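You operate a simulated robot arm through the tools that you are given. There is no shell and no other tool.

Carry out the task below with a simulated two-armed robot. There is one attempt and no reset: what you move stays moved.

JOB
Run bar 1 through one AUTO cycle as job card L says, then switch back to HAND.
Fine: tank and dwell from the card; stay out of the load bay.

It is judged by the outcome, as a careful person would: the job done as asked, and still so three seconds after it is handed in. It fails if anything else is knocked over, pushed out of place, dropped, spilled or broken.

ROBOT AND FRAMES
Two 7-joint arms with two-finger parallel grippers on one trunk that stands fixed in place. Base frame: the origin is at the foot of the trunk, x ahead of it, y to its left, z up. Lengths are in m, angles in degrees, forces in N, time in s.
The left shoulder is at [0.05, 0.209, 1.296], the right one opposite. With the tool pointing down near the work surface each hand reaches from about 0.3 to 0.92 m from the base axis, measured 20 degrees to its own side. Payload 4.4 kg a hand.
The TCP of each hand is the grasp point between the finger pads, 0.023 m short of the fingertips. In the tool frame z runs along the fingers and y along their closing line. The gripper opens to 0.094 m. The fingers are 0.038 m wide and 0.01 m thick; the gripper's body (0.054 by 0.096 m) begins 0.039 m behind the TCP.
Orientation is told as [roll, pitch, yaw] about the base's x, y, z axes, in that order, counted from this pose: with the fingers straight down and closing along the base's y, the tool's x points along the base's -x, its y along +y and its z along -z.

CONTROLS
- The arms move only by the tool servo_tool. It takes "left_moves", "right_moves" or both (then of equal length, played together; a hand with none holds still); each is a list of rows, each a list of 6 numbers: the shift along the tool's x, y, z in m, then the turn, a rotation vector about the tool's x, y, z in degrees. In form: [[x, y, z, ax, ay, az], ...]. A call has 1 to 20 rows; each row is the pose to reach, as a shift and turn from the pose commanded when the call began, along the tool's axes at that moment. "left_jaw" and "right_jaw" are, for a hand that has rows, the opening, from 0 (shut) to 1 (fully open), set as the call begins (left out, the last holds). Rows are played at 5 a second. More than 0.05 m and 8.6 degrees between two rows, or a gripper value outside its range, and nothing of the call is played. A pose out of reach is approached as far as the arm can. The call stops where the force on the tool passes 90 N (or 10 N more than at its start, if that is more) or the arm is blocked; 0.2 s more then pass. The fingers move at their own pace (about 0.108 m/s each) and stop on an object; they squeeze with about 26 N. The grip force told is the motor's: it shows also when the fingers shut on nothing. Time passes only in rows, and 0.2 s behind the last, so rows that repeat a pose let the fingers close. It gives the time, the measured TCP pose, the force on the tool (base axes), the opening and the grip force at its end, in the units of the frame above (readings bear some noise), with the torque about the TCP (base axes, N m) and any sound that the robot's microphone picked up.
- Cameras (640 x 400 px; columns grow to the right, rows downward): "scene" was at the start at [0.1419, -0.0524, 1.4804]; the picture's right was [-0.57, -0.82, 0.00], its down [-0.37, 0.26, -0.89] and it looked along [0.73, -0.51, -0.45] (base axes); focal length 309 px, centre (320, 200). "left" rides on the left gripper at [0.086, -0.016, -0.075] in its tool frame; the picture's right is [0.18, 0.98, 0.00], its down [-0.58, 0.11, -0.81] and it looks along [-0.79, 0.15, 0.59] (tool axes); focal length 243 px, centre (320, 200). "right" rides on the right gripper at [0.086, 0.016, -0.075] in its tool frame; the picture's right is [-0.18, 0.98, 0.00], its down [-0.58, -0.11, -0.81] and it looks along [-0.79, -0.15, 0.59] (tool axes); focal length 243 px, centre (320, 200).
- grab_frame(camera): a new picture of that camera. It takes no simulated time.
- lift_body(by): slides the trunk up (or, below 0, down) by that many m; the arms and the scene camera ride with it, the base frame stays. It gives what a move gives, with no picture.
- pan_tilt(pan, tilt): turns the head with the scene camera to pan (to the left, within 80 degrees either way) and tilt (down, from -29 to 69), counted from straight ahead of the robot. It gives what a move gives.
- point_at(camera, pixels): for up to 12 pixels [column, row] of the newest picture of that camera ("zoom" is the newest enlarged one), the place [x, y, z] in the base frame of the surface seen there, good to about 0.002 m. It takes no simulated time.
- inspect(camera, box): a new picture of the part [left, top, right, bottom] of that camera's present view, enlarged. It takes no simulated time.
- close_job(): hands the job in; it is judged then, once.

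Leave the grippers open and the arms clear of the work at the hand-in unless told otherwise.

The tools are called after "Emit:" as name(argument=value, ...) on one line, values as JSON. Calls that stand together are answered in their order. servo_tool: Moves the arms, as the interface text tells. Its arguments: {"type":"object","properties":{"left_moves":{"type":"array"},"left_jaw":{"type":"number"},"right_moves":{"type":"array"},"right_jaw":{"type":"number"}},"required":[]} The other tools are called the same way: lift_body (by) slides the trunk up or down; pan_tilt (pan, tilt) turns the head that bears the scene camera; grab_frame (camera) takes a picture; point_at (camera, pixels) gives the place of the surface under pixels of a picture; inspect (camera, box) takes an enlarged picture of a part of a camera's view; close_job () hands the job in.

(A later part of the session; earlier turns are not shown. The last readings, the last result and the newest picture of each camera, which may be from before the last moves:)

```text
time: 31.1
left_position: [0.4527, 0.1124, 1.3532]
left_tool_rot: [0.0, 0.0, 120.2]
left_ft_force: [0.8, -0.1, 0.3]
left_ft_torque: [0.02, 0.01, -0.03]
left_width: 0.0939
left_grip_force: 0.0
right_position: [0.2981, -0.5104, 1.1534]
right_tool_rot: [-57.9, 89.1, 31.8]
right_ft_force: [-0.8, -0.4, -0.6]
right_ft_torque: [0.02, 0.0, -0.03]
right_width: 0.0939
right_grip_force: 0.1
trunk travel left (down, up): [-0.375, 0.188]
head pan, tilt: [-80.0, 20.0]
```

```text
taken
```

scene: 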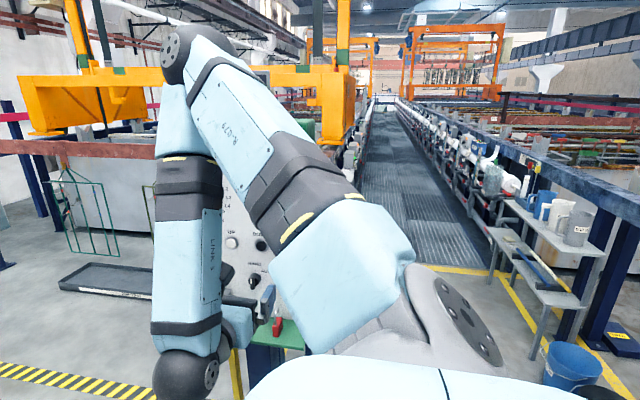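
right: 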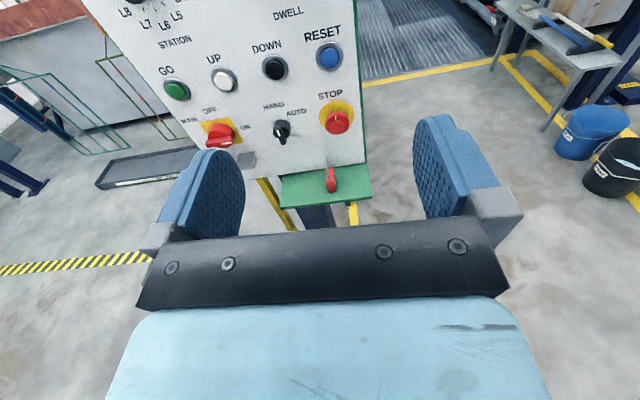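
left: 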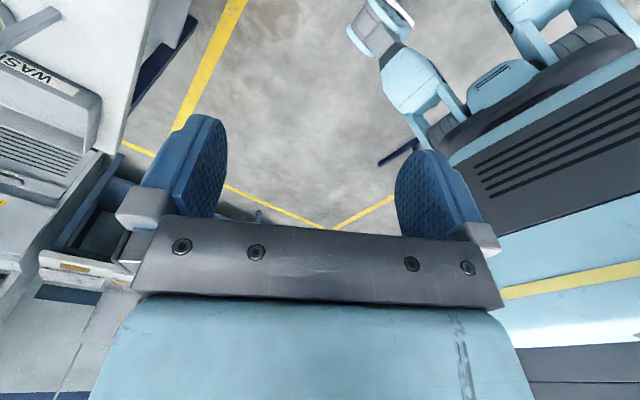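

I see the robot's own legs and the floor. I'll tilt the left hand up about 37° so its camera looks level toward the back left.

Emit:
servo_tool(left_moves=[[0, 0, 0, 0, -7.5, 0], [0, 0, 0, 0, -15, 0], [0, 0, 0, 0, -22.5, 0], [0, 0, 0, 0, -30, 0], [0, 0, 0, 0, -37, 0]])

Emit:
grab_frame(camera="left")

```text
time: 32.3
left_position: [0.4533, 0.1118, 1.3537]
left_tool_rot: [-0.2, -37.1, 120.1]
left_ft_force: [-0.2, -0.3, -0.3]
left_ft_torque: [0.02, 0.03, -0.01]
left_width: 0.0942
left_grip_force: 0.0
right_position: [0.2972, -0.5124, 1.1527]
right_tool_rot: [-55.6, 88.9, 34.0]
right_ft_force: [-0.6, -0.2, 0.7]
right_ft_torque: [-0.02, 0.0, 0.0]
right_width: 0.0941
right_grip_force: 0.1
trunk travel left (down, up): [-0.375, 0.188]
head pan, tilt: [-80.0, 20.0]
```

```text
taken
```

left: 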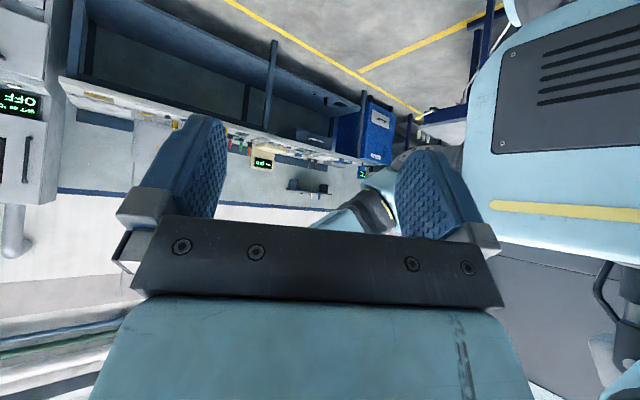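

Upside-down picture: a back bench, a blue bin with a white paper at (385,120), and a small display at (362,172). I'll zoom in on these.

Emit:
inspect(camera="left", box=[320, 60, 500, 200])

Emit:
inspect(camera="left", box=[60, 60, 240, 200])

```text
2.86 times, centred on (410, 130) of left
```

zoom: 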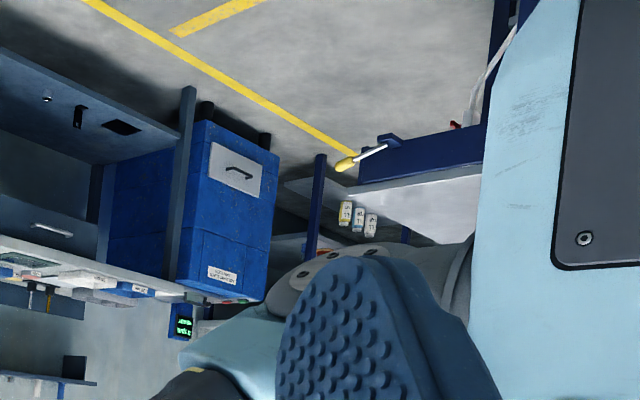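

```text
2.86 times, centred on (150, 130) of left
```

zoom: 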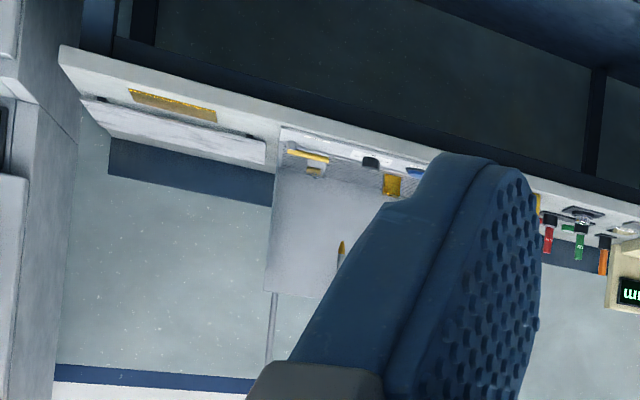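

Nothing there for hoist L. I'll turn the right hand about the vertical, clockwise to the right, so its camera can see the shelf and area beside the panel.

Emit:
servo_tool(right_moves=[[0.01, 0, 0, -8, 0, 0], [0.02, 0, 0, -16, 0, 0], [0.03, 0, 0, -24, 0, 0], [0.04, 0, 0, -32, 0, 0], [0.05, 0, 0, -40, 0, 0]])

Emit:
grab_frame(camera="right")

Emit:
grab_frame(camera="scene")

```text
time: 33.5
left_position: [0.4533, 0.1115, 1.3541]
left_tool_rot: [0.0, -37.1, 119.9]
left_ft_force: [0.2, 0.6, 0.5]
left_ft_torque: [0.02, -0.03, -0.03]
left_width: 0.0942
left_grip_force: 0.0
right_position: [0.2811, -0.4957, 1.1844]
right_tool_rot: [-67.5, 89.7, -17.6]
right_ft_force: [-0.2, -0.3, -0.6]
right_ft_torque: [-0.03, -0.01, 0.01]
right_width: 0.094
right_grip_force: 0.1
right hand out of reach, approached as far as the arm can: row 1, 2, 3, 4, 5
trunk travel left (down, up): [-0.375, 0.188]
head pan, tilt: [-80.0, 20.0]
```

```text
taken
```

right: 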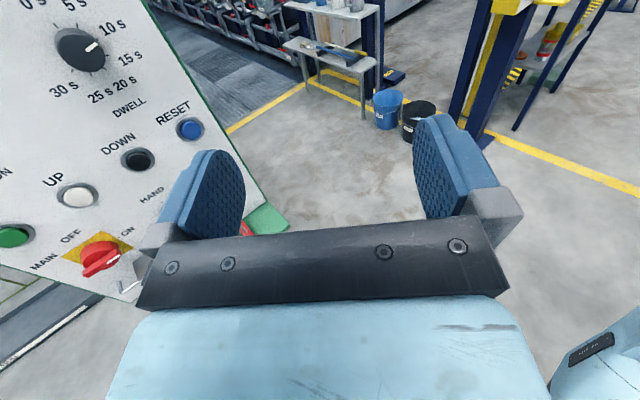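

```text
taken
```

scene: 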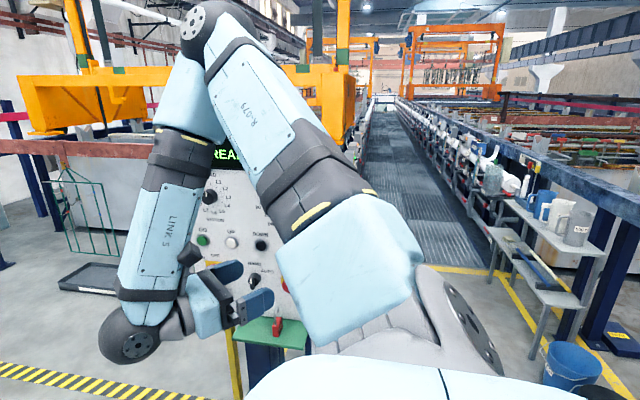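

There's a column to the right with something yellow at (500,10), possibly another panel stand. I'll turn further right and tilt the hand up to see it.

Emit:
servo_tool(right_moves=[[0, 0, 0, -8, 0, 0], [0, 0, 0, -16, 0, 0], [0, 0, 0, -24, 0, 0], [0, 0, 0, -32, 0, 0], [0, 0, 0, -40, 0, 0]])

Emit:
servo_tool(right_moves=[[0, 0, 0, 0, 8, 0], [0, 0, 0, 0, 16, 0], [0, 0, 0, 0, 24, 0], [0, 0, 0, 0, 30, 0]])

Emit:
grab_frame(camera="right")

```text
time: 34.7
left_position: [0.4533, 0.1127, 1.3527]
left_tool_rot: [0.0, -37.0, 120.0]
left_ft_force: [-1.0, 0.3, 0.1]
left_ft_torque: [0.0, 0.0, -0.01]
left_width: 0.0939
left_grip_force: 0.0
right_position: [0.2815, -0.4945, 1.1841]
right_tool_rot: [-1.8, 89.9, 8.1]
right_ft_force: [0.6, 0.0, 0.0]
right_ft_torque: [-0.02, -0.02, -0.01]
right_width: 0.0941
right_grip_force: 0.0
trunk travel left (down, up): [-0.375, 0.188]
head pan, tilt: [-80.0, 20.0]
```

```text
time: 35.7
left_position: [0.4532, 0.1106, 1.3536]
left_tool_rot: [0.0, -37.0, 120.0]
left_ft_force: [-0.9, -0.5, 0.1]
left_ft_torque: [0.01, 0.0, 0.02]
left_width: 0.0941
left_grip_force: 0.1
right_position: [0.2006, -0.4963, 1.1317]
right_tool_rot: [180.0, 60.1, -170.1]
right_ft_force: [-0.2, -0.3, -0.2]
right_ft_torque: [0.0, -0.01, -0.05]
right_width: 0.0941
right_grip_force: 0.0
right hand out of reach, approached as far as the arm can: row 1, 2, 3, 4
trunk travel left (down, up): [-0.375, 0.188]
head pan, tilt: [-80.0, 20.0]
```

```text
taken
```

right: 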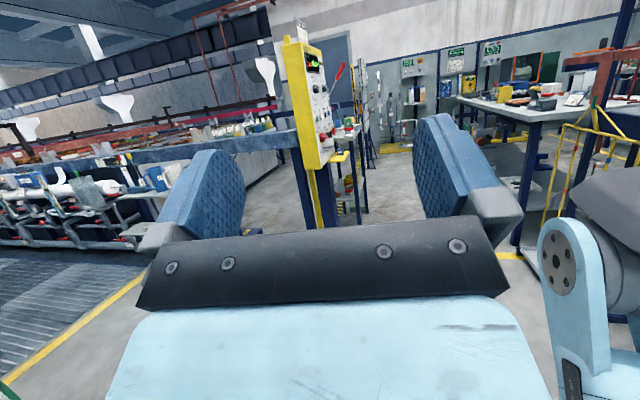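

A yellow panel, probably hoist R, and a back area with green signs. I'll zoom in on these.

Emit:
inspect(camera="right", box=[250, 20, 410, 220])

Emit:
inspect(camera="right", box=[350, 20, 640, 200])

Emit:
inspect(camera="right", box=[0, 80, 250, 260])

```text
2.00 times, centred on (330, 120) of right
```

zoom: 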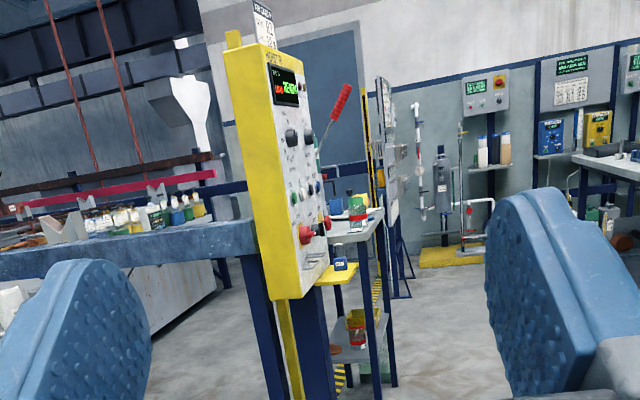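

```text
2.21 times, centred on (495, 110) of right
```

zoom: 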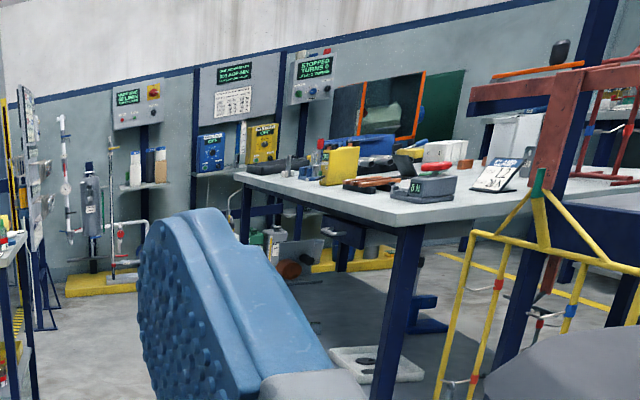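

```text
2.22 times, centred on (125, 170) of right
```

zoom: 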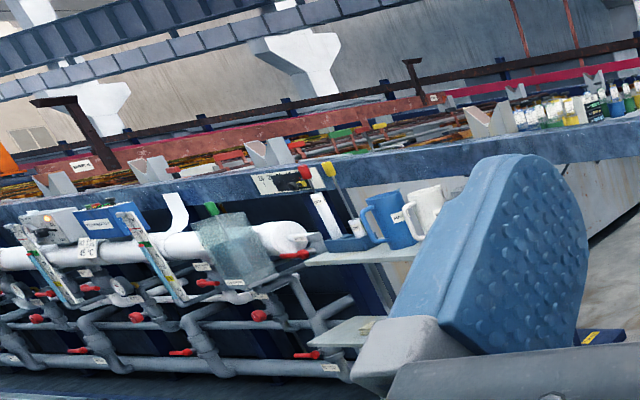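

The yellow hoist panel has a card clipped on top at its header, so hoist L's card is probably on top of its own panel, hidden by the right arm in earlier views. I'll look at that spot.

Emit:
pan_tilt(pan=-58, tilt=15)

Emit:
grab_frame(camera="scene")

Emit:
inspect(camera="right", box=[300, 20, 345, 50])

Emit:
inspect(camera="right", box=[540, 70, 620, 130])

```text
time: 36.5
left_position: [0.4532, 0.1124, 1.3542]
left_tool_rot: [0.0, -37.0, 120.1]
left_ft_force: [-0.3, 0.0, -0.1]
left_ft_torque: [0.03, 0.03, -0.01]
left_width: 0.094
left_grip_force: 0.0
right_position: [0.2024, -0.4952, 1.1328]
right_tool_rot: [-180.0, 60.1, -170.1]
right_ft_force: [-0.3, 1.0, -0.9]
right_ft_torque: [-0.01, 0.05, 0.01]
right_width: 0.0943
right_grip_force: 0.1
trunk travel left (down, up): [-0.375, 0.188]
head pan, tilt: [-58.0, 15.0]
```

```text
taken
```

scene: 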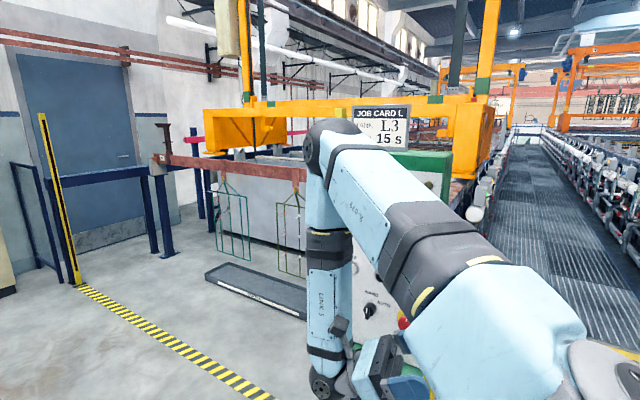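

```text
13.33 times, centred on (322, 35) of right
```

zoom: 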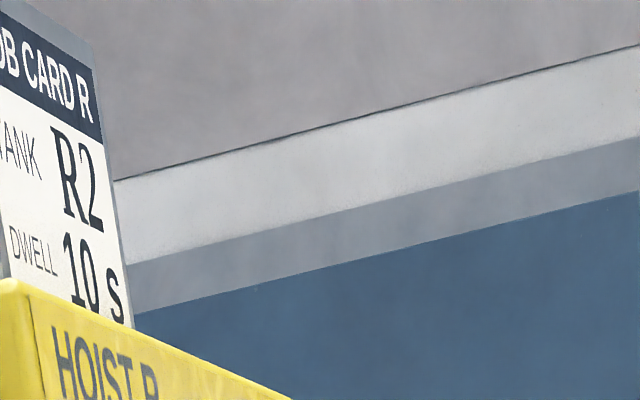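

```text
6.67 times, centred on (580, 100) of right
```

zoom: 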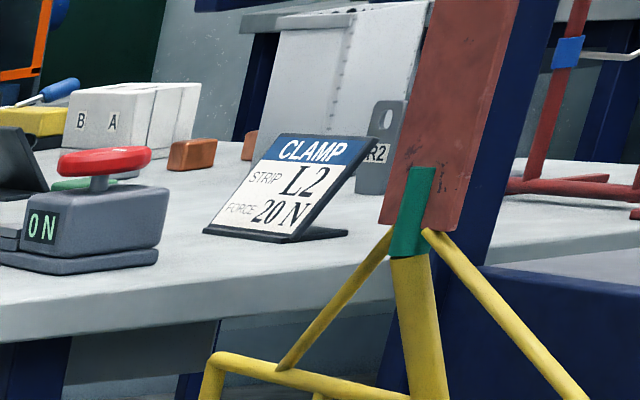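

JOB CARD L is visible on top of the panel at (383,125): it seems to read L3, 15 s. I'll zoom in to confirm every line.

Emit:
inspect(camera="scene", box=[340, 95, 430, 160])

Emit:
point_at(camera="scene", pixels=[[380, 113], [407, 145], [404, 108], [430, 155]])

```text
6.15 times, centred on (385, 128) of scene
```

zoom: 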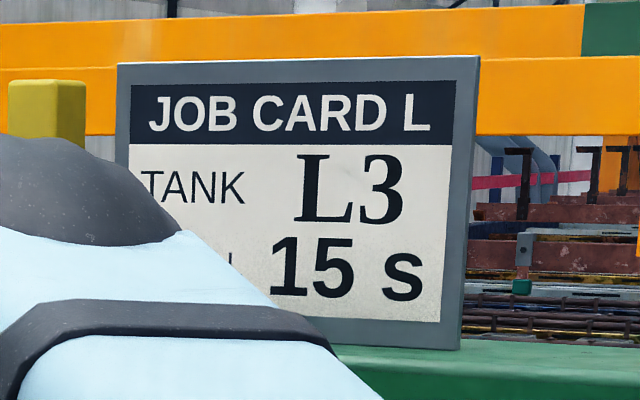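

```text
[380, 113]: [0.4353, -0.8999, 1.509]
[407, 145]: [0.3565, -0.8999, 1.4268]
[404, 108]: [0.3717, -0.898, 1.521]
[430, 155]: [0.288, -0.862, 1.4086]
```

The card reads JOB CARD L: TANK L3, DWELL 15 s. Next I'll bring the right hand back to face the panel: first undo the 30° tilt, then turn 80° back about the vertical while moving toward the panel's middle, staying about 0.25 m off it.

Emit:
servo_tool(right_moves=[[0, 0, 0, 0, -7.5, 0], [0, 0, 0, 0, -15, 0], [0, 0, 0, 0, -22.5, 0], [0, 0, 0, 0, -30, 0]])

Emit:
servo_tool(right_moves=[[0, -0.0134, -0.018, 8, 0, 0], [0, -0.0268, -0.036, 16, 0, 0], [0, -0.0402, -0.054, 24, 0, 0], [0, -0.0536, -0.072, 32, 0, 0], [0, -0.067, -0.09, 40, 0, 0], [0, -0.0804, -0.108, 48, 0, 0], [0, -0.0938, -0.126, 56, 0, 0], [0, -0.1072, -0.144, 64, 0, 0], [0, -0.1206, -0.162, 72, 0, 0], [0, -0.134, -0.18, 80, 0, 0]])

Emit:
grab_frame(camera="right")

Emit:
grab_frame(camera="scene")

```text
time: 37.5
left_position: [0.4522, 0.1117, 1.3539]
left_tool_rot: [-0.1, -37.0, 120.0]
left_ft_force: [-0.6, -0.4, 0.3]
left_ft_torque: [-0.01, 0.01, 0.01]
left_width: 0.0939
left_grip_force: 0.1
right_position: [0.2008, -0.498, 1.131]
right_tool_rot: [-5.7, 89.9, 4.4]
right_ft_force: [0.6, -0.1, 0.4]
right_ft_torque: [0.03, 0.0, 0.02]
right_width: 0.094
right_grip_force: 0.0
trunk travel left (down, up): [-0.375, 0.188]
head pan, tilt: [-58.0, 15.0]
```

```text
time: 39.7
left_position: [0.4546, 0.1126, 1.3532]
left_tool_rot: [-0.1, -37.0, 120.0]
left_ft_force: [0.5, -0.7, -0.2]
left_ft_torque: [-0.01, 0.01, 0.03]
left_width: 0.0941
left_grip_force: 0.2
right_position: [0.3261, -0.5859, 1.0809]
right_tool_rot: [-106.7, 89.1, -16.6]
right_ft_force: [0.1, 0.7, 1.1]
right_ft_torque: [-0.01, -0.03, -0.01]
right_width: 0.094
right_grip_force: 0.1
right hand out of reach, approached as far as the arm can: row 5, 6, 7, 8, 9, 10
trunk travel left (down, up): [-0.375, 0.188]
head pan, tilt: [-58.0, 15.0]
```

```text
taken
```

right: 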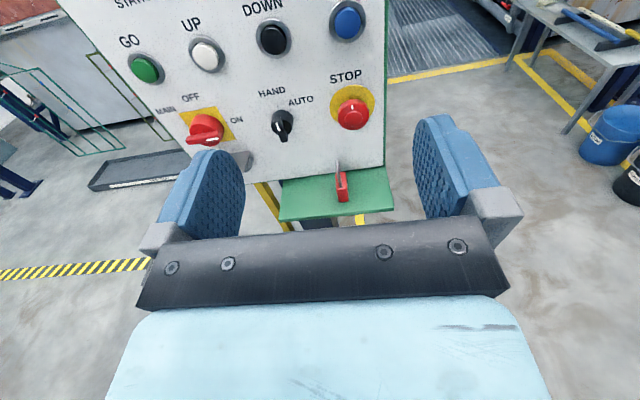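

```text
taken
```

scene: 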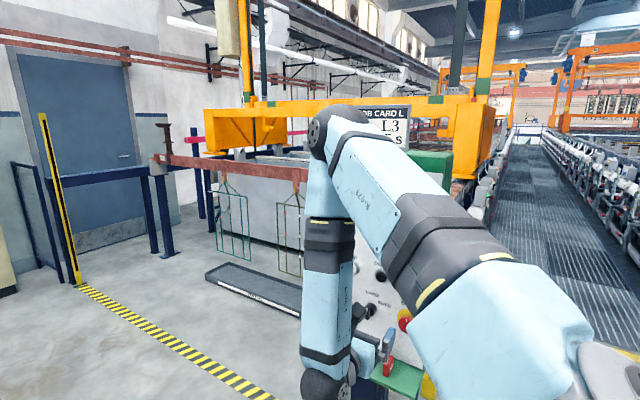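

The arm is folding with a high elbow and losing height. I'll check where the elbow and forearm are relative to the panel and card.

Emit:
point_at(camera="scene", pixels=[[330, 125], [345, 110], [325, 200], [328, 380], [375, 360], [405, 370], [430, 160], [400, 200]])

Emit:
pan_tilt(pan=-60, tilt=40)

Emit:
grab_frame(camera="scene")

```text
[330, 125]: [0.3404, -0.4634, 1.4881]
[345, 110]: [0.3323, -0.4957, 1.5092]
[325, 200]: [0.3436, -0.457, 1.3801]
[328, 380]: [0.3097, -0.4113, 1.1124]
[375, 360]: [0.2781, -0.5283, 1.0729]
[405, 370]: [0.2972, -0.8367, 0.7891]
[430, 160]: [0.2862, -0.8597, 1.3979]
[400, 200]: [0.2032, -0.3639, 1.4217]
```

```text
time: 40.6
left_position: [0.4528, 0.1123, 1.353]
left_tool_rot: [0.0, -37.0, 119.9]
left_ft_force: [-0.2, -0.1, -0.4]
left_ft_torque: [-0.03, 0.0, -0.01]
left_width: 0.0941
left_grip_force: 0.0
right_position: [0.3257, -0.5871, 1.0818]
right_tool_rot: [-106.4, 89.0, -16.4]
right_ft_force: [-0.1, 0.9, -0.2]
right_ft_torque: [-0.01, 0.0, 0.01]
right_width: 0.0939
right_grip_force: 0.1
trunk travel left (down, up): [-0.375, 0.188]
head pan, tilt: [-60.0, 40.0]
```

```text
taken
```

scene: 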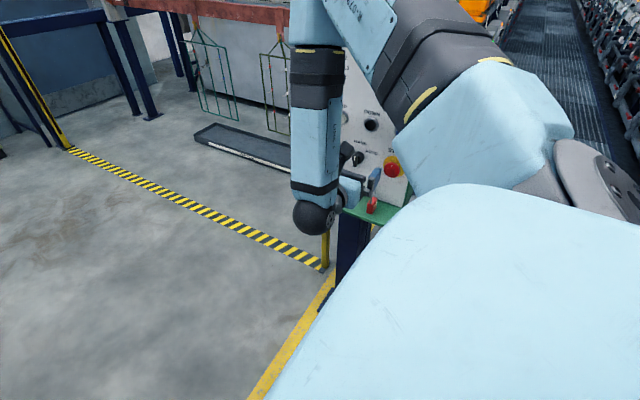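

The elbow sits at about (0.34, -0.48, 1.5), well clear of the panel, and moving outward should unfold the arm. I'll move the right TCP to about (0.43, -0.68, 1.16), still 0.15 m off the panel.

Emit:
servo_tool(right_moves=[[0.016, -0.02, 0.02, 0, 0, 0], [0.032, -0.04, 0.04, 0, 0, 0], [0.048, -0.06, 0.06, 0, 0, 0], [0.064, -0.08, 0.08, 0, 0, 0], [0.08, -0.105, 0.095, 0, 0, 0]])

Emit:
grab_frame(camera="right")

```text
time: 41.8
left_position: [0.452, 0.1124, 1.3535]
left_tool_rot: [0.0, -37.0, 120.1]
left_ft_force: [0.7, -0.3, -0.1]
left_ft_torque: [0.02, 0.03, 0.0]
left_width: 0.094
left_grip_force: 0.0
right_position: [0.3102, -0.6628, 1.0795]
right_tool_rot: [-99.2, 89.7, -9.4]
right_ft_force: [0.5, 0.7, -0.2]
right_ft_torque: [0.03, 0.0, 0.01]
right_width: 0.0941
right_grip_force: 0.0
right hand out of reach, approached as far as the arm can: row 1, 2, 3, 4, 5
trunk travel left (down, up): [-0.375, 0.188]
head pan, tilt: [-60.0, 40.0]
```

```text
taken
```

right: 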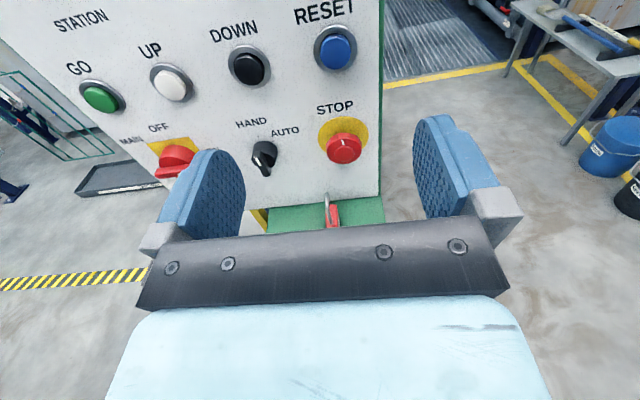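

The sideways and upward part didn't happen, so some wrist joint is at its limit in this posture. I'll roll the hand about the finger axis (+60°) in place and then try moving again.

Emit:
servo_tool(right_moves=[[0, 0, 0, 0, 0, 7.5], [0, 0, 0, 0, 0, 15], [0, 0, 0, 0, 0, 22.5], [0, 0, 0, 0, 0, 30], [0, 0, 0, 0, 0, 37.5], [0, 0, 0, 0, 0, 45], [0, 0, 0, 0, 0, 52.5], [0, 0, 0, 0, 0, 60]])

Emit:
grab_frame(camera="scene")

```text
time: 43.6
left_position: [0.4531, 0.1116, 1.3529]
left_tool_rot: [0.0, -37.0, 120.0]
left_ft_force: [0.1, -1.1, -0.3]
left_ft_torque: [-0.02, 0.03, 0.01]
left_width: 0.0942
left_grip_force: 0.1
right_position: [0.3108, -0.66, 1.0734]
right_tool_rot: [-90.1, 29.9, -0.2]
right_ft_force: [-0.5, -0.4, 0.3]
right_ft_torque: [0.02, -0.01, 0.02]
right_width: 0.0944
right_grip_force: 0.1
trunk travel left (down, up): [-0.375, 0.188]
head pan, tilt: [-60.0, 40.0]
```

```text
taken
```

scene: 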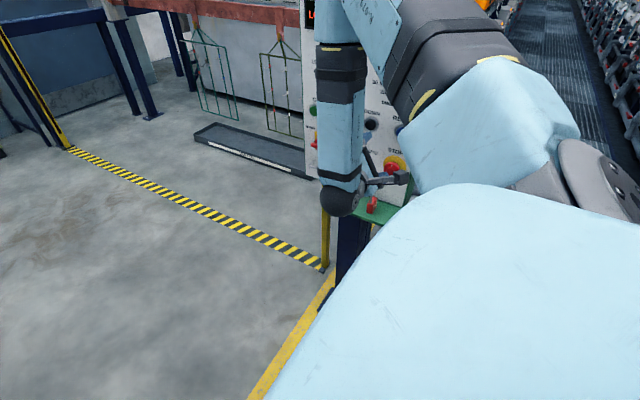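

The roll worked with no reach problem (roll -90, pitch 30). Now I'll try moving base +x 0.1 and up 0.1, holding the distance to the panel.

Emit:
servo_tool(right_moves=[[-0.0073, -0.0273, 0, 0, 0, 0], [-0.0146, -0.0546, 0, 0, 0, 0], [-0.022, -0.082, 0, 0, 0, 0], [-0.0293, -0.1093, 0, 0, 0, 0], [-0.0366, -0.1366, 0, 0, 0, 0]])

Emit:
grab_frame(camera="right")

```text
time: 44.8
left_position: [0.4539, 0.1118, 1.3538]
left_tool_rot: [0.0, -36.9, 120.0]
left_ft_force: [-0.3, -0.2, -0.5]
left_ft_torque: [-0.04, 0.01, -0.01]
left_width: 0.0939
left_grip_force: 0.0
right_position: [0.4109, -0.6618, 1.1745]
right_tool_rot: [-89.9, 29.9, -0.1]
right_ft_force: [-0.1, -0.1, 0.0]
right_ft_torque: [0.0, 0.0, 0.01]
right_width: 0.0938
right_grip_force: 0.0
trunk travel left (down, up): [-0.375, 0.188]
head pan, tilt: [-60.0, 40.0]
```

```text
taken
```

right: 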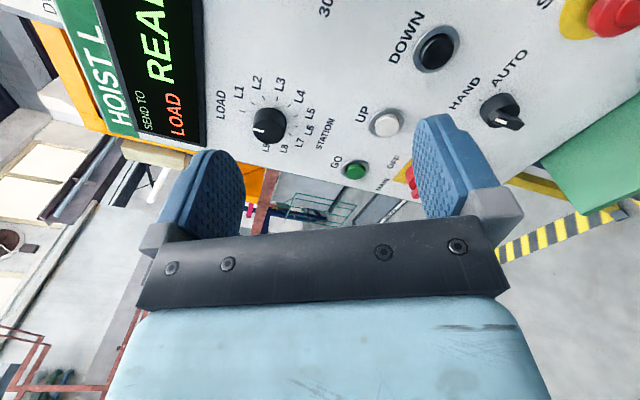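

That works, so the earlier limit was the hand's roll. The station dial is visible around (270,125). I'll zoom in on it and on the HAND/AUTO switch.

Emit:
inspect(camera="right", box=[200, 60, 360, 180])

Emit:
inspect(camera="right", box=[380, 20, 560, 150])

Emit:
inspect(camera="right", box=[60, 0, 240, 140])

Emit:
point_at(camera="right", pixels=[[220, 105], [239, 93], [257, 82], [280, 84], [299, 97], [311, 114], [309, 131], [299, 143], [284, 149], [266, 147], [268, 125], [300, 165]])

```text
3.33 times, centred on (280, 120) of right
```

zoom: 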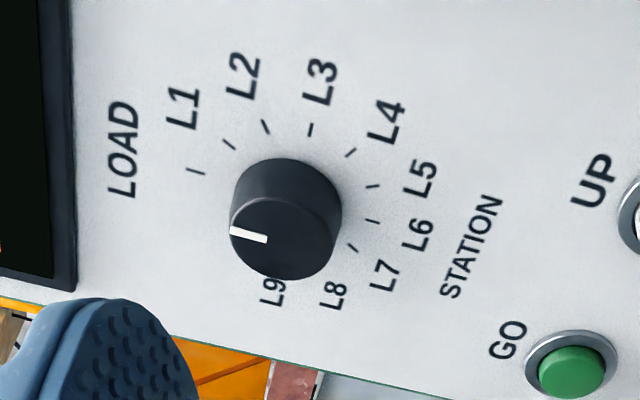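

```text
3.08 times, centred on (470, 85) of right
```

zoom: 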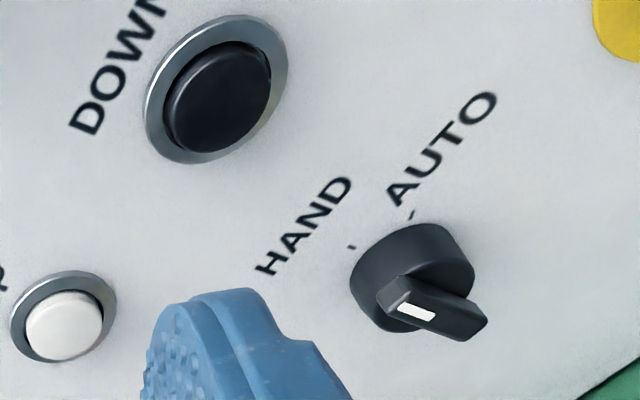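

```text
2.86 times, centred on (150, 70) of right
```

zoom: 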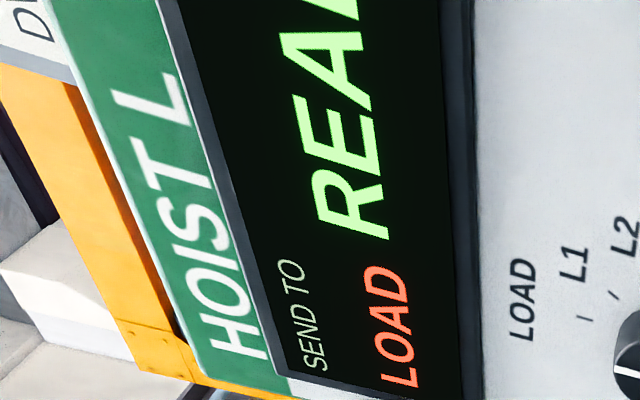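

```text
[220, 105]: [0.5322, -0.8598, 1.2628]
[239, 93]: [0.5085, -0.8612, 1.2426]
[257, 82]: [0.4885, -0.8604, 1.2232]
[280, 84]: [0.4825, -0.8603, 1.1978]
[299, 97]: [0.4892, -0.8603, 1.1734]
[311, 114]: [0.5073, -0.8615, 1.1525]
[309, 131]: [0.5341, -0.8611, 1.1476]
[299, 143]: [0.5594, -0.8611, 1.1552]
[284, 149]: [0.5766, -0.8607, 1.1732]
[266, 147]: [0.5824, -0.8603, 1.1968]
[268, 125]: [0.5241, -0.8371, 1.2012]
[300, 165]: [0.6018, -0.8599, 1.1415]
```

Station pointer is on LOAD, which matches the display, and the mode switch is on HAND. The labels step about 30° clockwise from LOAD at the top, which puts L3 at 90°. Now I'll measure the mode switch precisely.

Emit:
inspect(camera="right", box=[440, 40, 560, 140])

Emit:
point_at(camera="right", pixels=[[355, 170], [386, 123], [437, 48], [500, 110], [510, 120], [413, 182]])

```text
4.00 times, centred on (500, 90) of right
```

zoom: 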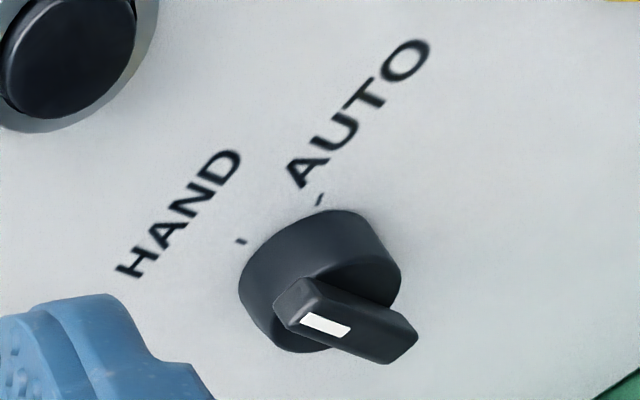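

```text
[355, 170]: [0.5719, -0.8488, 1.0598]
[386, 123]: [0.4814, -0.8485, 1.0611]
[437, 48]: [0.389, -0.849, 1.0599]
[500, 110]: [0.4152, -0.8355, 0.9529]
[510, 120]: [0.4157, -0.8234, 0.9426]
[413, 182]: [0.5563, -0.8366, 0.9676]
```

Emit:
point_at(camera="zoom", pixels=[[242, 241], [320, 199], [308, 318], [345, 330], [405, 345], [290, 300], [350, 290], [300, 240], [270, 330], [393, 270], [250, 280], [320, 215]])

```text
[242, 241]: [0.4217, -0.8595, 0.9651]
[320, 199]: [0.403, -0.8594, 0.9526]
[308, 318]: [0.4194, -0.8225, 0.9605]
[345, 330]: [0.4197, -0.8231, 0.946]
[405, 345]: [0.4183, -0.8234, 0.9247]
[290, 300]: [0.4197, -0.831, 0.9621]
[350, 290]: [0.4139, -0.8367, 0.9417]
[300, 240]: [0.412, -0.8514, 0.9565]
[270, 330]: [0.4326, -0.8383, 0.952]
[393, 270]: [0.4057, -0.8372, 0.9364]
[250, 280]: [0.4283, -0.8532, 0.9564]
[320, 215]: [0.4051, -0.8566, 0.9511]
```

HAND tick is straight above the switch centre (about (0.42, 0.943)) and AUTO is 60° clockwise. Next I'll measure the station dial ticks and the knob size.

Emit:
inspect(camera="right", box=[200, 60, 360, 180])

Emit:
point_at(camera="zoom", pixels=[[195, 170], [310, 130], [372, 220], [228, 145], [352, 248], [232, 232], [265, 240], [285, 270], [332, 215], [240, 200], [280, 170], [330, 250]])

```text
3.33 times, centred on (280, 120) of right
```

zoom: 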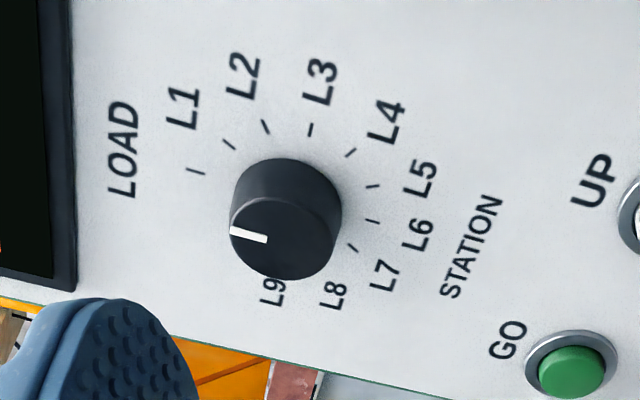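

```text
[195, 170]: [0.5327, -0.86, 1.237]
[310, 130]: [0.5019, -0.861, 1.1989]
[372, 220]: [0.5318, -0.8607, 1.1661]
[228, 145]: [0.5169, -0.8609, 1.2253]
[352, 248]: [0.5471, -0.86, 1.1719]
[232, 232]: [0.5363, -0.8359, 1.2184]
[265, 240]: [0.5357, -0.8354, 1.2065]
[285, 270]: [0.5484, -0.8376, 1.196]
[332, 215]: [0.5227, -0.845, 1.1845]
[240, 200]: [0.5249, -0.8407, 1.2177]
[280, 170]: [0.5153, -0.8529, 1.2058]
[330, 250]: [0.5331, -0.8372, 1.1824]
```

Station knob centre is (0.532, 1.2015), front face y≈-0.836, radius about 19 mm, with ticks every 30°. I'll move the right hand in front of it to (0.532, -0.74, 1.2015) with the jaws part open, then check alignment.

Emit:
servo_tool(right_moves=[[-0.0228, -0.021, 0.016, 0, 0, 0], [-0.0456, -0.042, 0.032, 0, 0, 0], [-0.0685, -0.063, 0.048, 0, 0, 0], [-0.0913, -0.0839, 0.064, 0, 0, 0], [-0.0913, -0.0839, 0.078, 0, 0, 0]], right_jaw=0.66)

Emit:
grab_frame(camera="right")

Emit:
pan_tilt(pan=-60, tilt=20)

Emit:
grab_frame(camera="scene")

```text
time: 46.0
left_position: [0.4527, 0.112, 1.3542]
left_tool_rot: [-0.1, -37.1, 120.0]
left_ft_force: [-0.7, 0.4, -0.2]
left_ft_torque: [0.02, 0.01, -0.02]
left_width: 0.0941
left_grip_force: 0.0
right_position: [0.5323, -0.7373, 1.1996]
right_tool_rot: [-89.9, 29.9, -0.2]
right_ft_force: [0.4, 0.4, 0.1]
right_ft_torque: [0.02, 0.01, -0.01]
right_width: 0.0619
right_grip_force: 0.1
trunk travel left (down, up): [-0.375, 0.188]
head pan, tilt: [-60.0, 40.0]
```

```text
taken
```

right: 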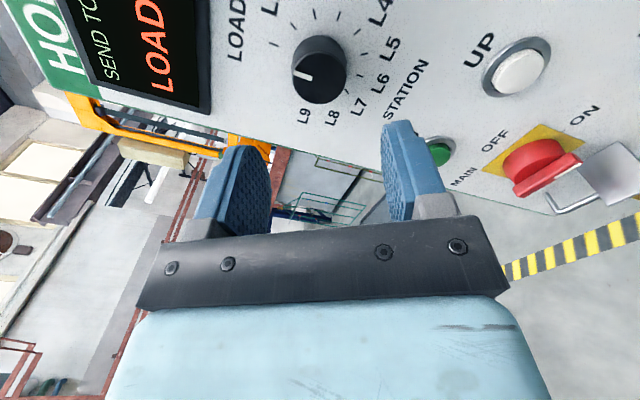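

```text
time: 46.8
left_position: [0.4543, 0.113, 1.3522]
left_tool_rot: [-0.1, -37.1, 120.0]
left_ft_force: [-0.1, 0.8, -0.3]
left_ft_torque: [0.01, 0.04, -0.02]
left_width: 0.0941
left_grip_force: 0.0
right_position: [0.5326, -0.7389, 1.1989]
right_tool_rot: [-90.0, 29.9, -0.1]
right_ft_force: [0.4, -0.5, -0.5]
right_ft_torque: [0.01, 0.02, -0.01]
right_width: 0.0623
right_grip_force: 0.0
trunk travel left (down, up): [-0.375, 0.188]
head pan, tilt: [-60.0, 20.0]
```

```text
taken
```

scene: 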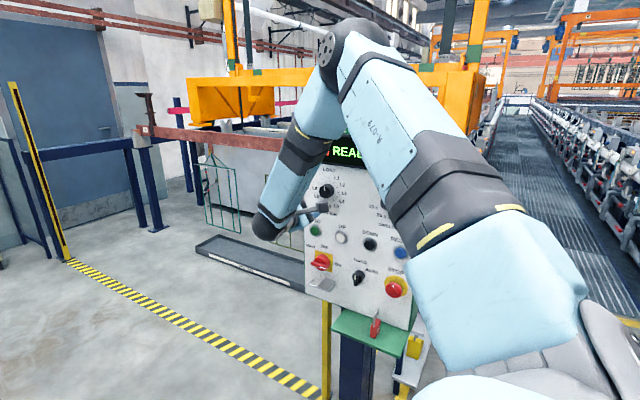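

The knob is centred between the fingers in line with the approach. I'll move in 0.09 m along the fingers so the tips sit just short of the panel face, around the knob.

Emit:
servo_tool(right_moves=[[0.001, -0.0017, 0.02, 0, 0, 0], [0.001, -0.0017, 0.04, 0, 0, 0], [0.001, -0.0017, 0.06, 0, 0, 0], [0.001, -0.0017, 0.075, 0, 0, 0], [0.001, -0.0017, 0.088, 0, 0, 0]])

Emit:
grab_frame(camera="right")

```text
time: 48.0
left_position: [0.453, 0.1112, 1.3544]
left_tool_rot: [0.0, -37.1, 120.0]
left_ft_force: [-0.1, 0.6, 0.1]
left_ft_torque: [0.0, 0.0, 0.0]
left_width: 0.0938
left_grip_force: 0.1
right_position: [0.531, -0.8265, 1.2023]
right_tool_rot: [-90.0, 30.1, -0.1]
right_ft_force: [-0.1, 0.4, -0.8]
right_ft_torque: [-0.01, 0.0, 0.01]
right_width: 0.0618
right_grip_force: 0.0
trunk travel left (down, up): [-0.375, 0.188]
head pan, tilt: [-60.0, 20.0]
```

```text
taken
```

right: 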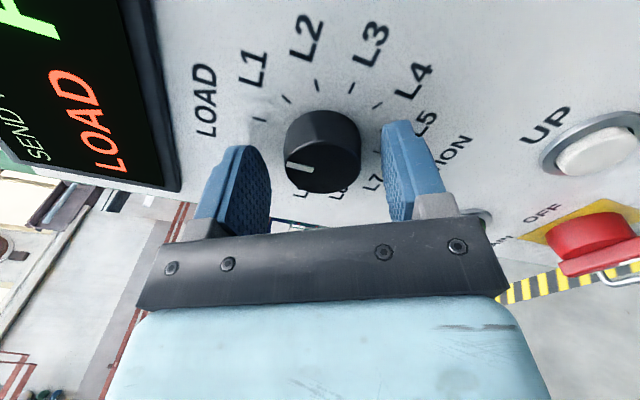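

The fingers straddle the knob without contact. Closing on it now.

Emit:
servo_tool(right_moves=[[0, 0, 0, 0, 0, 0], [0, 0, 0, 0, 0, 0], [0, 0, 0, 0, 0, 0], [0, 0, 0, 0, 0, 0]], right_jaw=0.0)

Emit:
grab_frame(camera="right")

```text
time: 49.0
left_position: [0.4536, 0.1113, 1.3539]
left_tool_rot: [0.0, -37.0, 120.1]
left_ft_force: [0.6, -0.4, 1.2]
left_ft_torque: [0.0, 0.01, -0.03]
left_width: 0.0941
left_grip_force: 0.0
right_position: [0.533, -0.8251, 1.2016]
right_tool_rot: [-89.9, 30.0, -0.2]
right_ft_force: [-4.4, 3.6, -5.7]
right_ft_torque: [-0.13, 0.01, -0.29]
right_width: 0.0401
right_grip_force: 44.9
trunk travel left (down, up): [-0.375, 0.188]
head pan, tilt: [-60.0, 20.0]
```

```text
taken
```

right: 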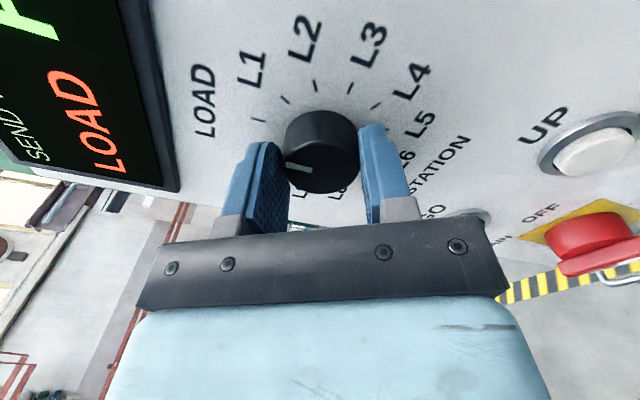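

Gripped at 40 mm width. I'll turn +30° (clockwise) first and check that the knob follows and which way the display goes.

Emit:
servo_tool(right_moves=[[0, 0, 0, 0, 0, 7.5], [0, 0, 0, 0, 0, 15], [0, 0, 0, 0, 0, 22.5], [0, 0, 0, 0, 0, 30], [0, 0, 0, 0, 0, 30]])

Emit:
grab_frame(camera="right")

Emit:
inspect(camera="scene", box=[290, 120, 430, 230])

```text
time: 50.2
left_position: [0.4523, 0.1115, 1.3546]
left_tool_rot: [-0.2, -37.0, 120.1]
left_ft_force: [0.4, 0.4, 0.4]
left_ft_torque: [-0.02, -0.03, 0.01]
left_width: 0.0941
left_grip_force: 0.0
right_position: [0.5304, -0.8251, 1.1997]
right_tool_rot: [-89.8, -0.1, -0.2]
right_ft_force: [-17.2, 16.9, -22.9]
right_ft_torque: [0.8, 0.14, 0.19]
right_width: 0.04
right_grip_force: 44.6
trunk travel left (down, up): [-0.375, 0.188]
head pan, tilt: [-60.0, 20.0]
```

```text
taken
```

right: 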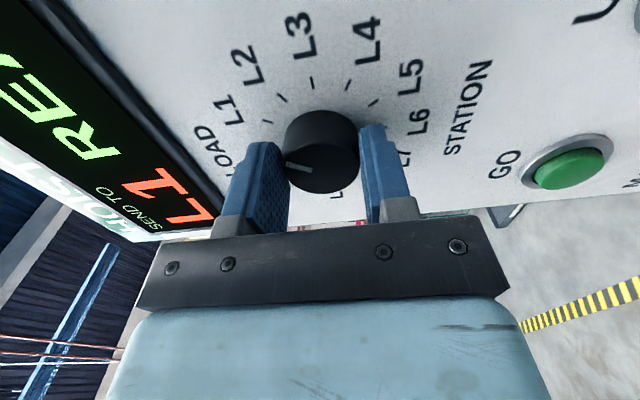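

```text
3.64 times, centred on (360, 175) of scene
```

zoom: 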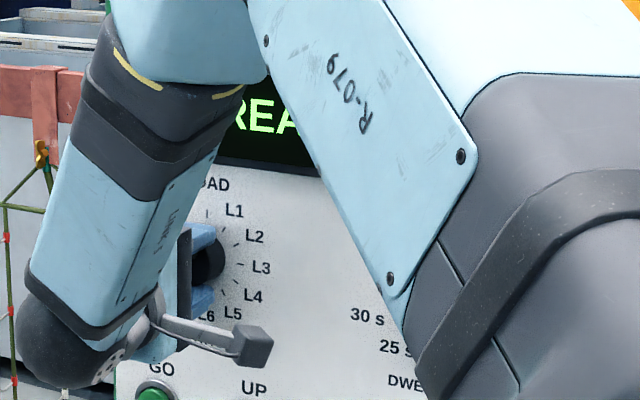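

The display now shows SEND TO L1, so the knob follows correctly. A side load built up (about 30 N toward -x, -z), so I'll ease the hand 2 mm that way and turn 30° more to L2.

Emit:
servo_tool(right_moves=[[0.002, 0.002, -0.001, 0, 0, 0], [0.002, 0.002, -0.001, 0, 0, 7.5], [0.002, 0.002, -0.001, 0, 0, 15], [0.002, 0.002, -0.001, 0, 0, 22.5], [0.002, 0.002, -0.001, 0, 0, 30]])

Emit:
grab_frame(camera="right")

```text
time: 51.4
left_position: [0.4532, 0.1113, 1.3536]
left_tool_rot: [0.1, -37.1, 119.9]
left_ft_force: [-0.1, -0.6, -1.4]
left_ft_torque: [0.02, -0.01, 0.01]
left_width: 0.0939
left_grip_force: 0.0
right_position: [0.5306, -0.8248, 1.1992]
right_tool_rot: [-89.8, -30.0, -0.2]
right_ft_force: [-2.1, 13.0, -22.7]
right_ft_torque: [0.25, 0.12, 0.72]
right_width: 0.0397
right_grip_force: 44.3
trunk travel left (down, up): [-0.375, 0.188]
head pan, tilt: [-60.0, 20.0]
```

```text
taken
```

right: 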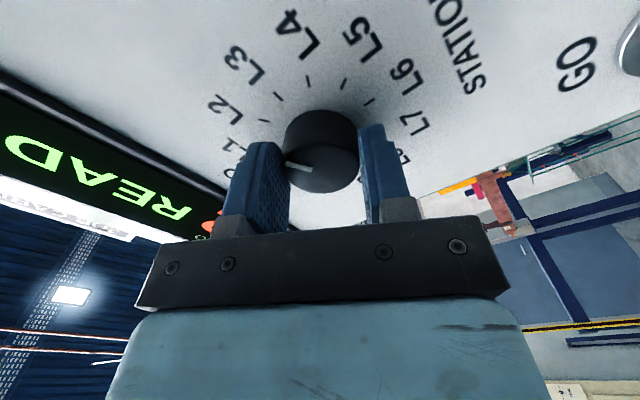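

At L2 position now, with a downward load remaining. I'll ease 2 mm down and turn the last 30° to L3.

Emit:
servo_tool(right_moves=[[0.001, 0.0017, -0.001, 0, 0, 0], [0.001, 0.0017, -0.001, 0, 0, 7.5], [0.001, 0.0017, -0.001, 0, 0, 15], [0.001, 0.0017, -0.001, 0, 0, 22.5], [0.001, 0.0017, -0.001, 0, 0, 30]])

Emit:
grab_frame(camera="right")

Emit:
inspect(camera="scene", box=[290, 120, 430, 230])

```text
time: 52.6
left_position: [0.455, 0.1101, 1.353]
left_tool_rot: [0.1, -37.0, 119.8]
left_ft_force: [0.5, 0.6, -0.1]
left_ft_torque: [0.01, -0.01, 0.0]
left_width: 0.0941
left_grip_force: 0.0
right_position: [0.5326, -0.8258, 1.1966]
right_tool_rot: [-90.0, -60.1, 0.2]
right_ft_force: [13.6, -12.8, -0.4]
right_ft_torque: [0.21, 0.05, 0.27]
right_width: 0.0399
right_grip_force: 45.2
trunk travel left (down, up): [-0.375, 0.188]
head pan, tilt: [-60.0, 20.0]
```

```text
taken
```

right: 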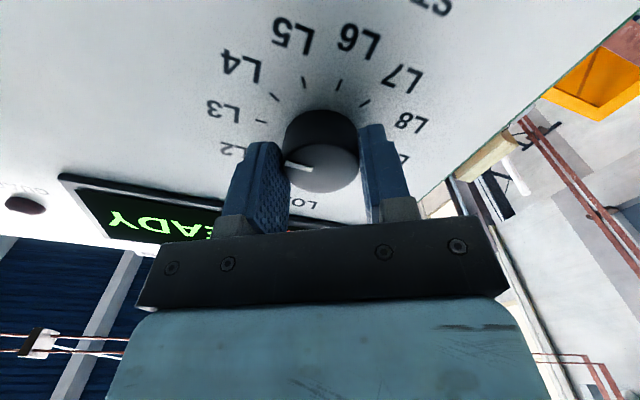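

```text
3.64 times, centred on (360, 175) of scene
```

zoom: 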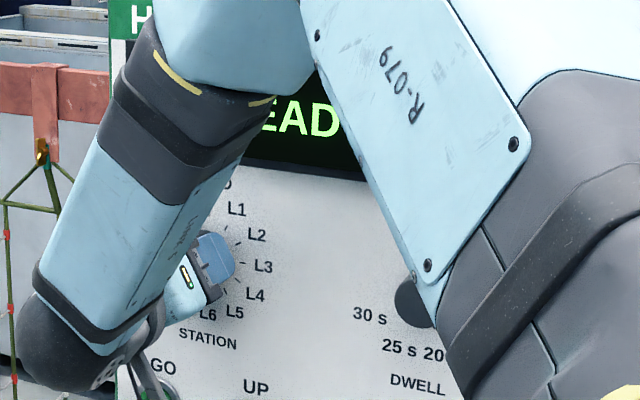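

The pointer should be at L3. I'll open the jaws, back straight off and check the dial and display.

Emit:
servo_tool(right_moves=[[0, 0, 0, 0, 0, 0], [0, 0, 0, 0, 0, 0], [0, 0, -0.03, 0, 0, 0], [0, 0, -0.06, 0, 0, 0], [0, 0, -0.09, 0, 0, 0], [0, 0, -0.11, 0, 0, 0]], right_jaw=0.66)

Emit:
grab_frame(camera="right")

```text
time: 54.0
left_position: [0.4521, 0.1128, 1.353]
left_tool_rot: [-0.1, -37.0, 119.9]
left_ft_force: [0.2, -0.2, -0.5]
left_ft_torque: [0.03, 0.0, 0.02]
left_width: 0.0939
left_grip_force: 0.1
right_position: [0.5302, -0.7129, 1.1982]
right_tool_rot: [-90.3, -60.1, 0.2]
right_ft_force: [-0.8, -0.1, 0.6]
right_ft_torque: [-0.02, 0.02, 0.01]
right_width: 0.062
right_grip_force: 0.1
trunk travel left (down, up): [-0.375, 0.188]
head pan, tilt: [-60.0, 20.0]
```

```text
taken
```

right: 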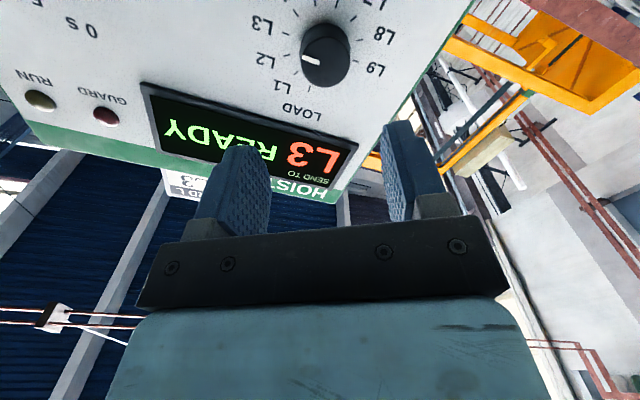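

The display reads SEND TO L3, READY. Next the DWELL knob: I'll move the hand to x≈0.336 with the same clearance, rolling back 90° on the way.

Emit:
servo_tool(right_moves=[[0.0077, -0.0143, -0.001, 0, 0, -7.5], [0.0153, -0.0285, -0.002, 0, 0, -15], [0.023, -0.0428, -0.003, 0, 0, -22.5], [0.0306, -0.057, -0.004, 0, 0, -30], [0.0383, -0.0713, -0.005, 0, 0, -37.5], [0.0459, -0.0855, -0.006, 0, 0, -45], [0.0536, -0.0998, -0.007, 0, 0, -52.5], [0.0612, -0.114, -0.008, 0, 0, -60], [0.0689, -0.1283, -0.009, 0, 0, -67.5], [0.0765, -0.1425, -0.01, 0, 0, -75], [0.0842, -0.1568, -0.011, 0, 0, -82.5], [0.0918, -0.171, -0.012, 0, 0, -90]])

Emit:
grab_frame(camera="right")

```text
time: 56.6
left_position: [0.4521, 0.1121, 1.3539]
left_tool_rot: [0.0, -36.9, 119.9]
left_ft_force: [-0.3, -0.7, 0.0]
left_ft_torque: [-0.03, 0.01, -0.01]
left_width: 0.0937
left_grip_force: 0.1
right_position: [0.3347, -0.7, 1.2054]
right_tool_rot: [-90.0, 30.0, -0.1]
right_ft_force: [0.6, -0.2, 0.6]
right_ft_torque: [-0.01, -0.02, 0.02]
right_width: 0.0623
right_grip_force: 0.1
trunk travel left (down, up): [-0.375, 0.188]
head pan, tilt: [-60.0, 20.0]
```

```text
taken
```

right: 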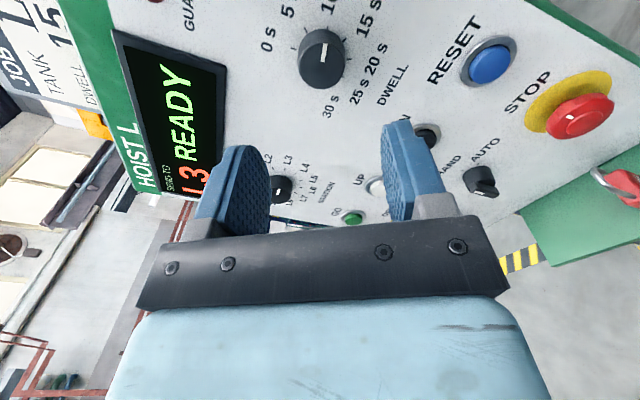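

Now the DWELL dial is at (323,62). I'll zoom in for its pointer and ticks.

Emit:
inspect(camera="right", box=[250, 0, 410, 110])

Emit:
inspect(camera="right", box=[0, 0, 110, 130])

```text
3.64 times, centred on (330, 55) of right
```

zoom: 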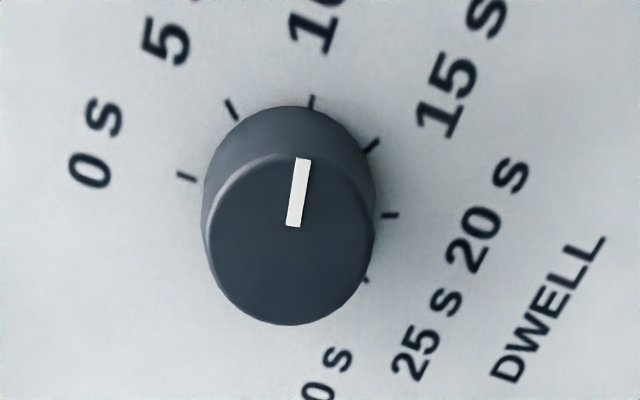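

```text
3.08 times, centred on (55, 65) of right
```

zoom: 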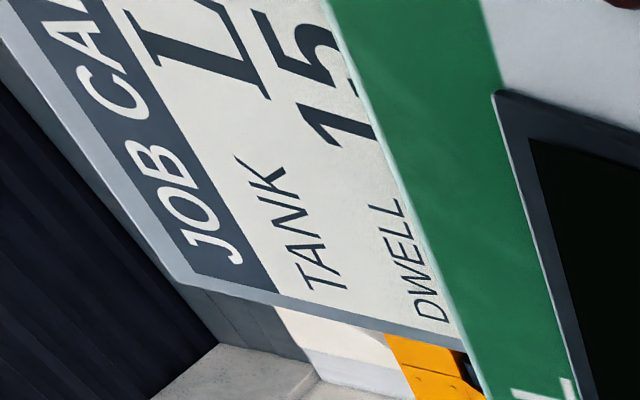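

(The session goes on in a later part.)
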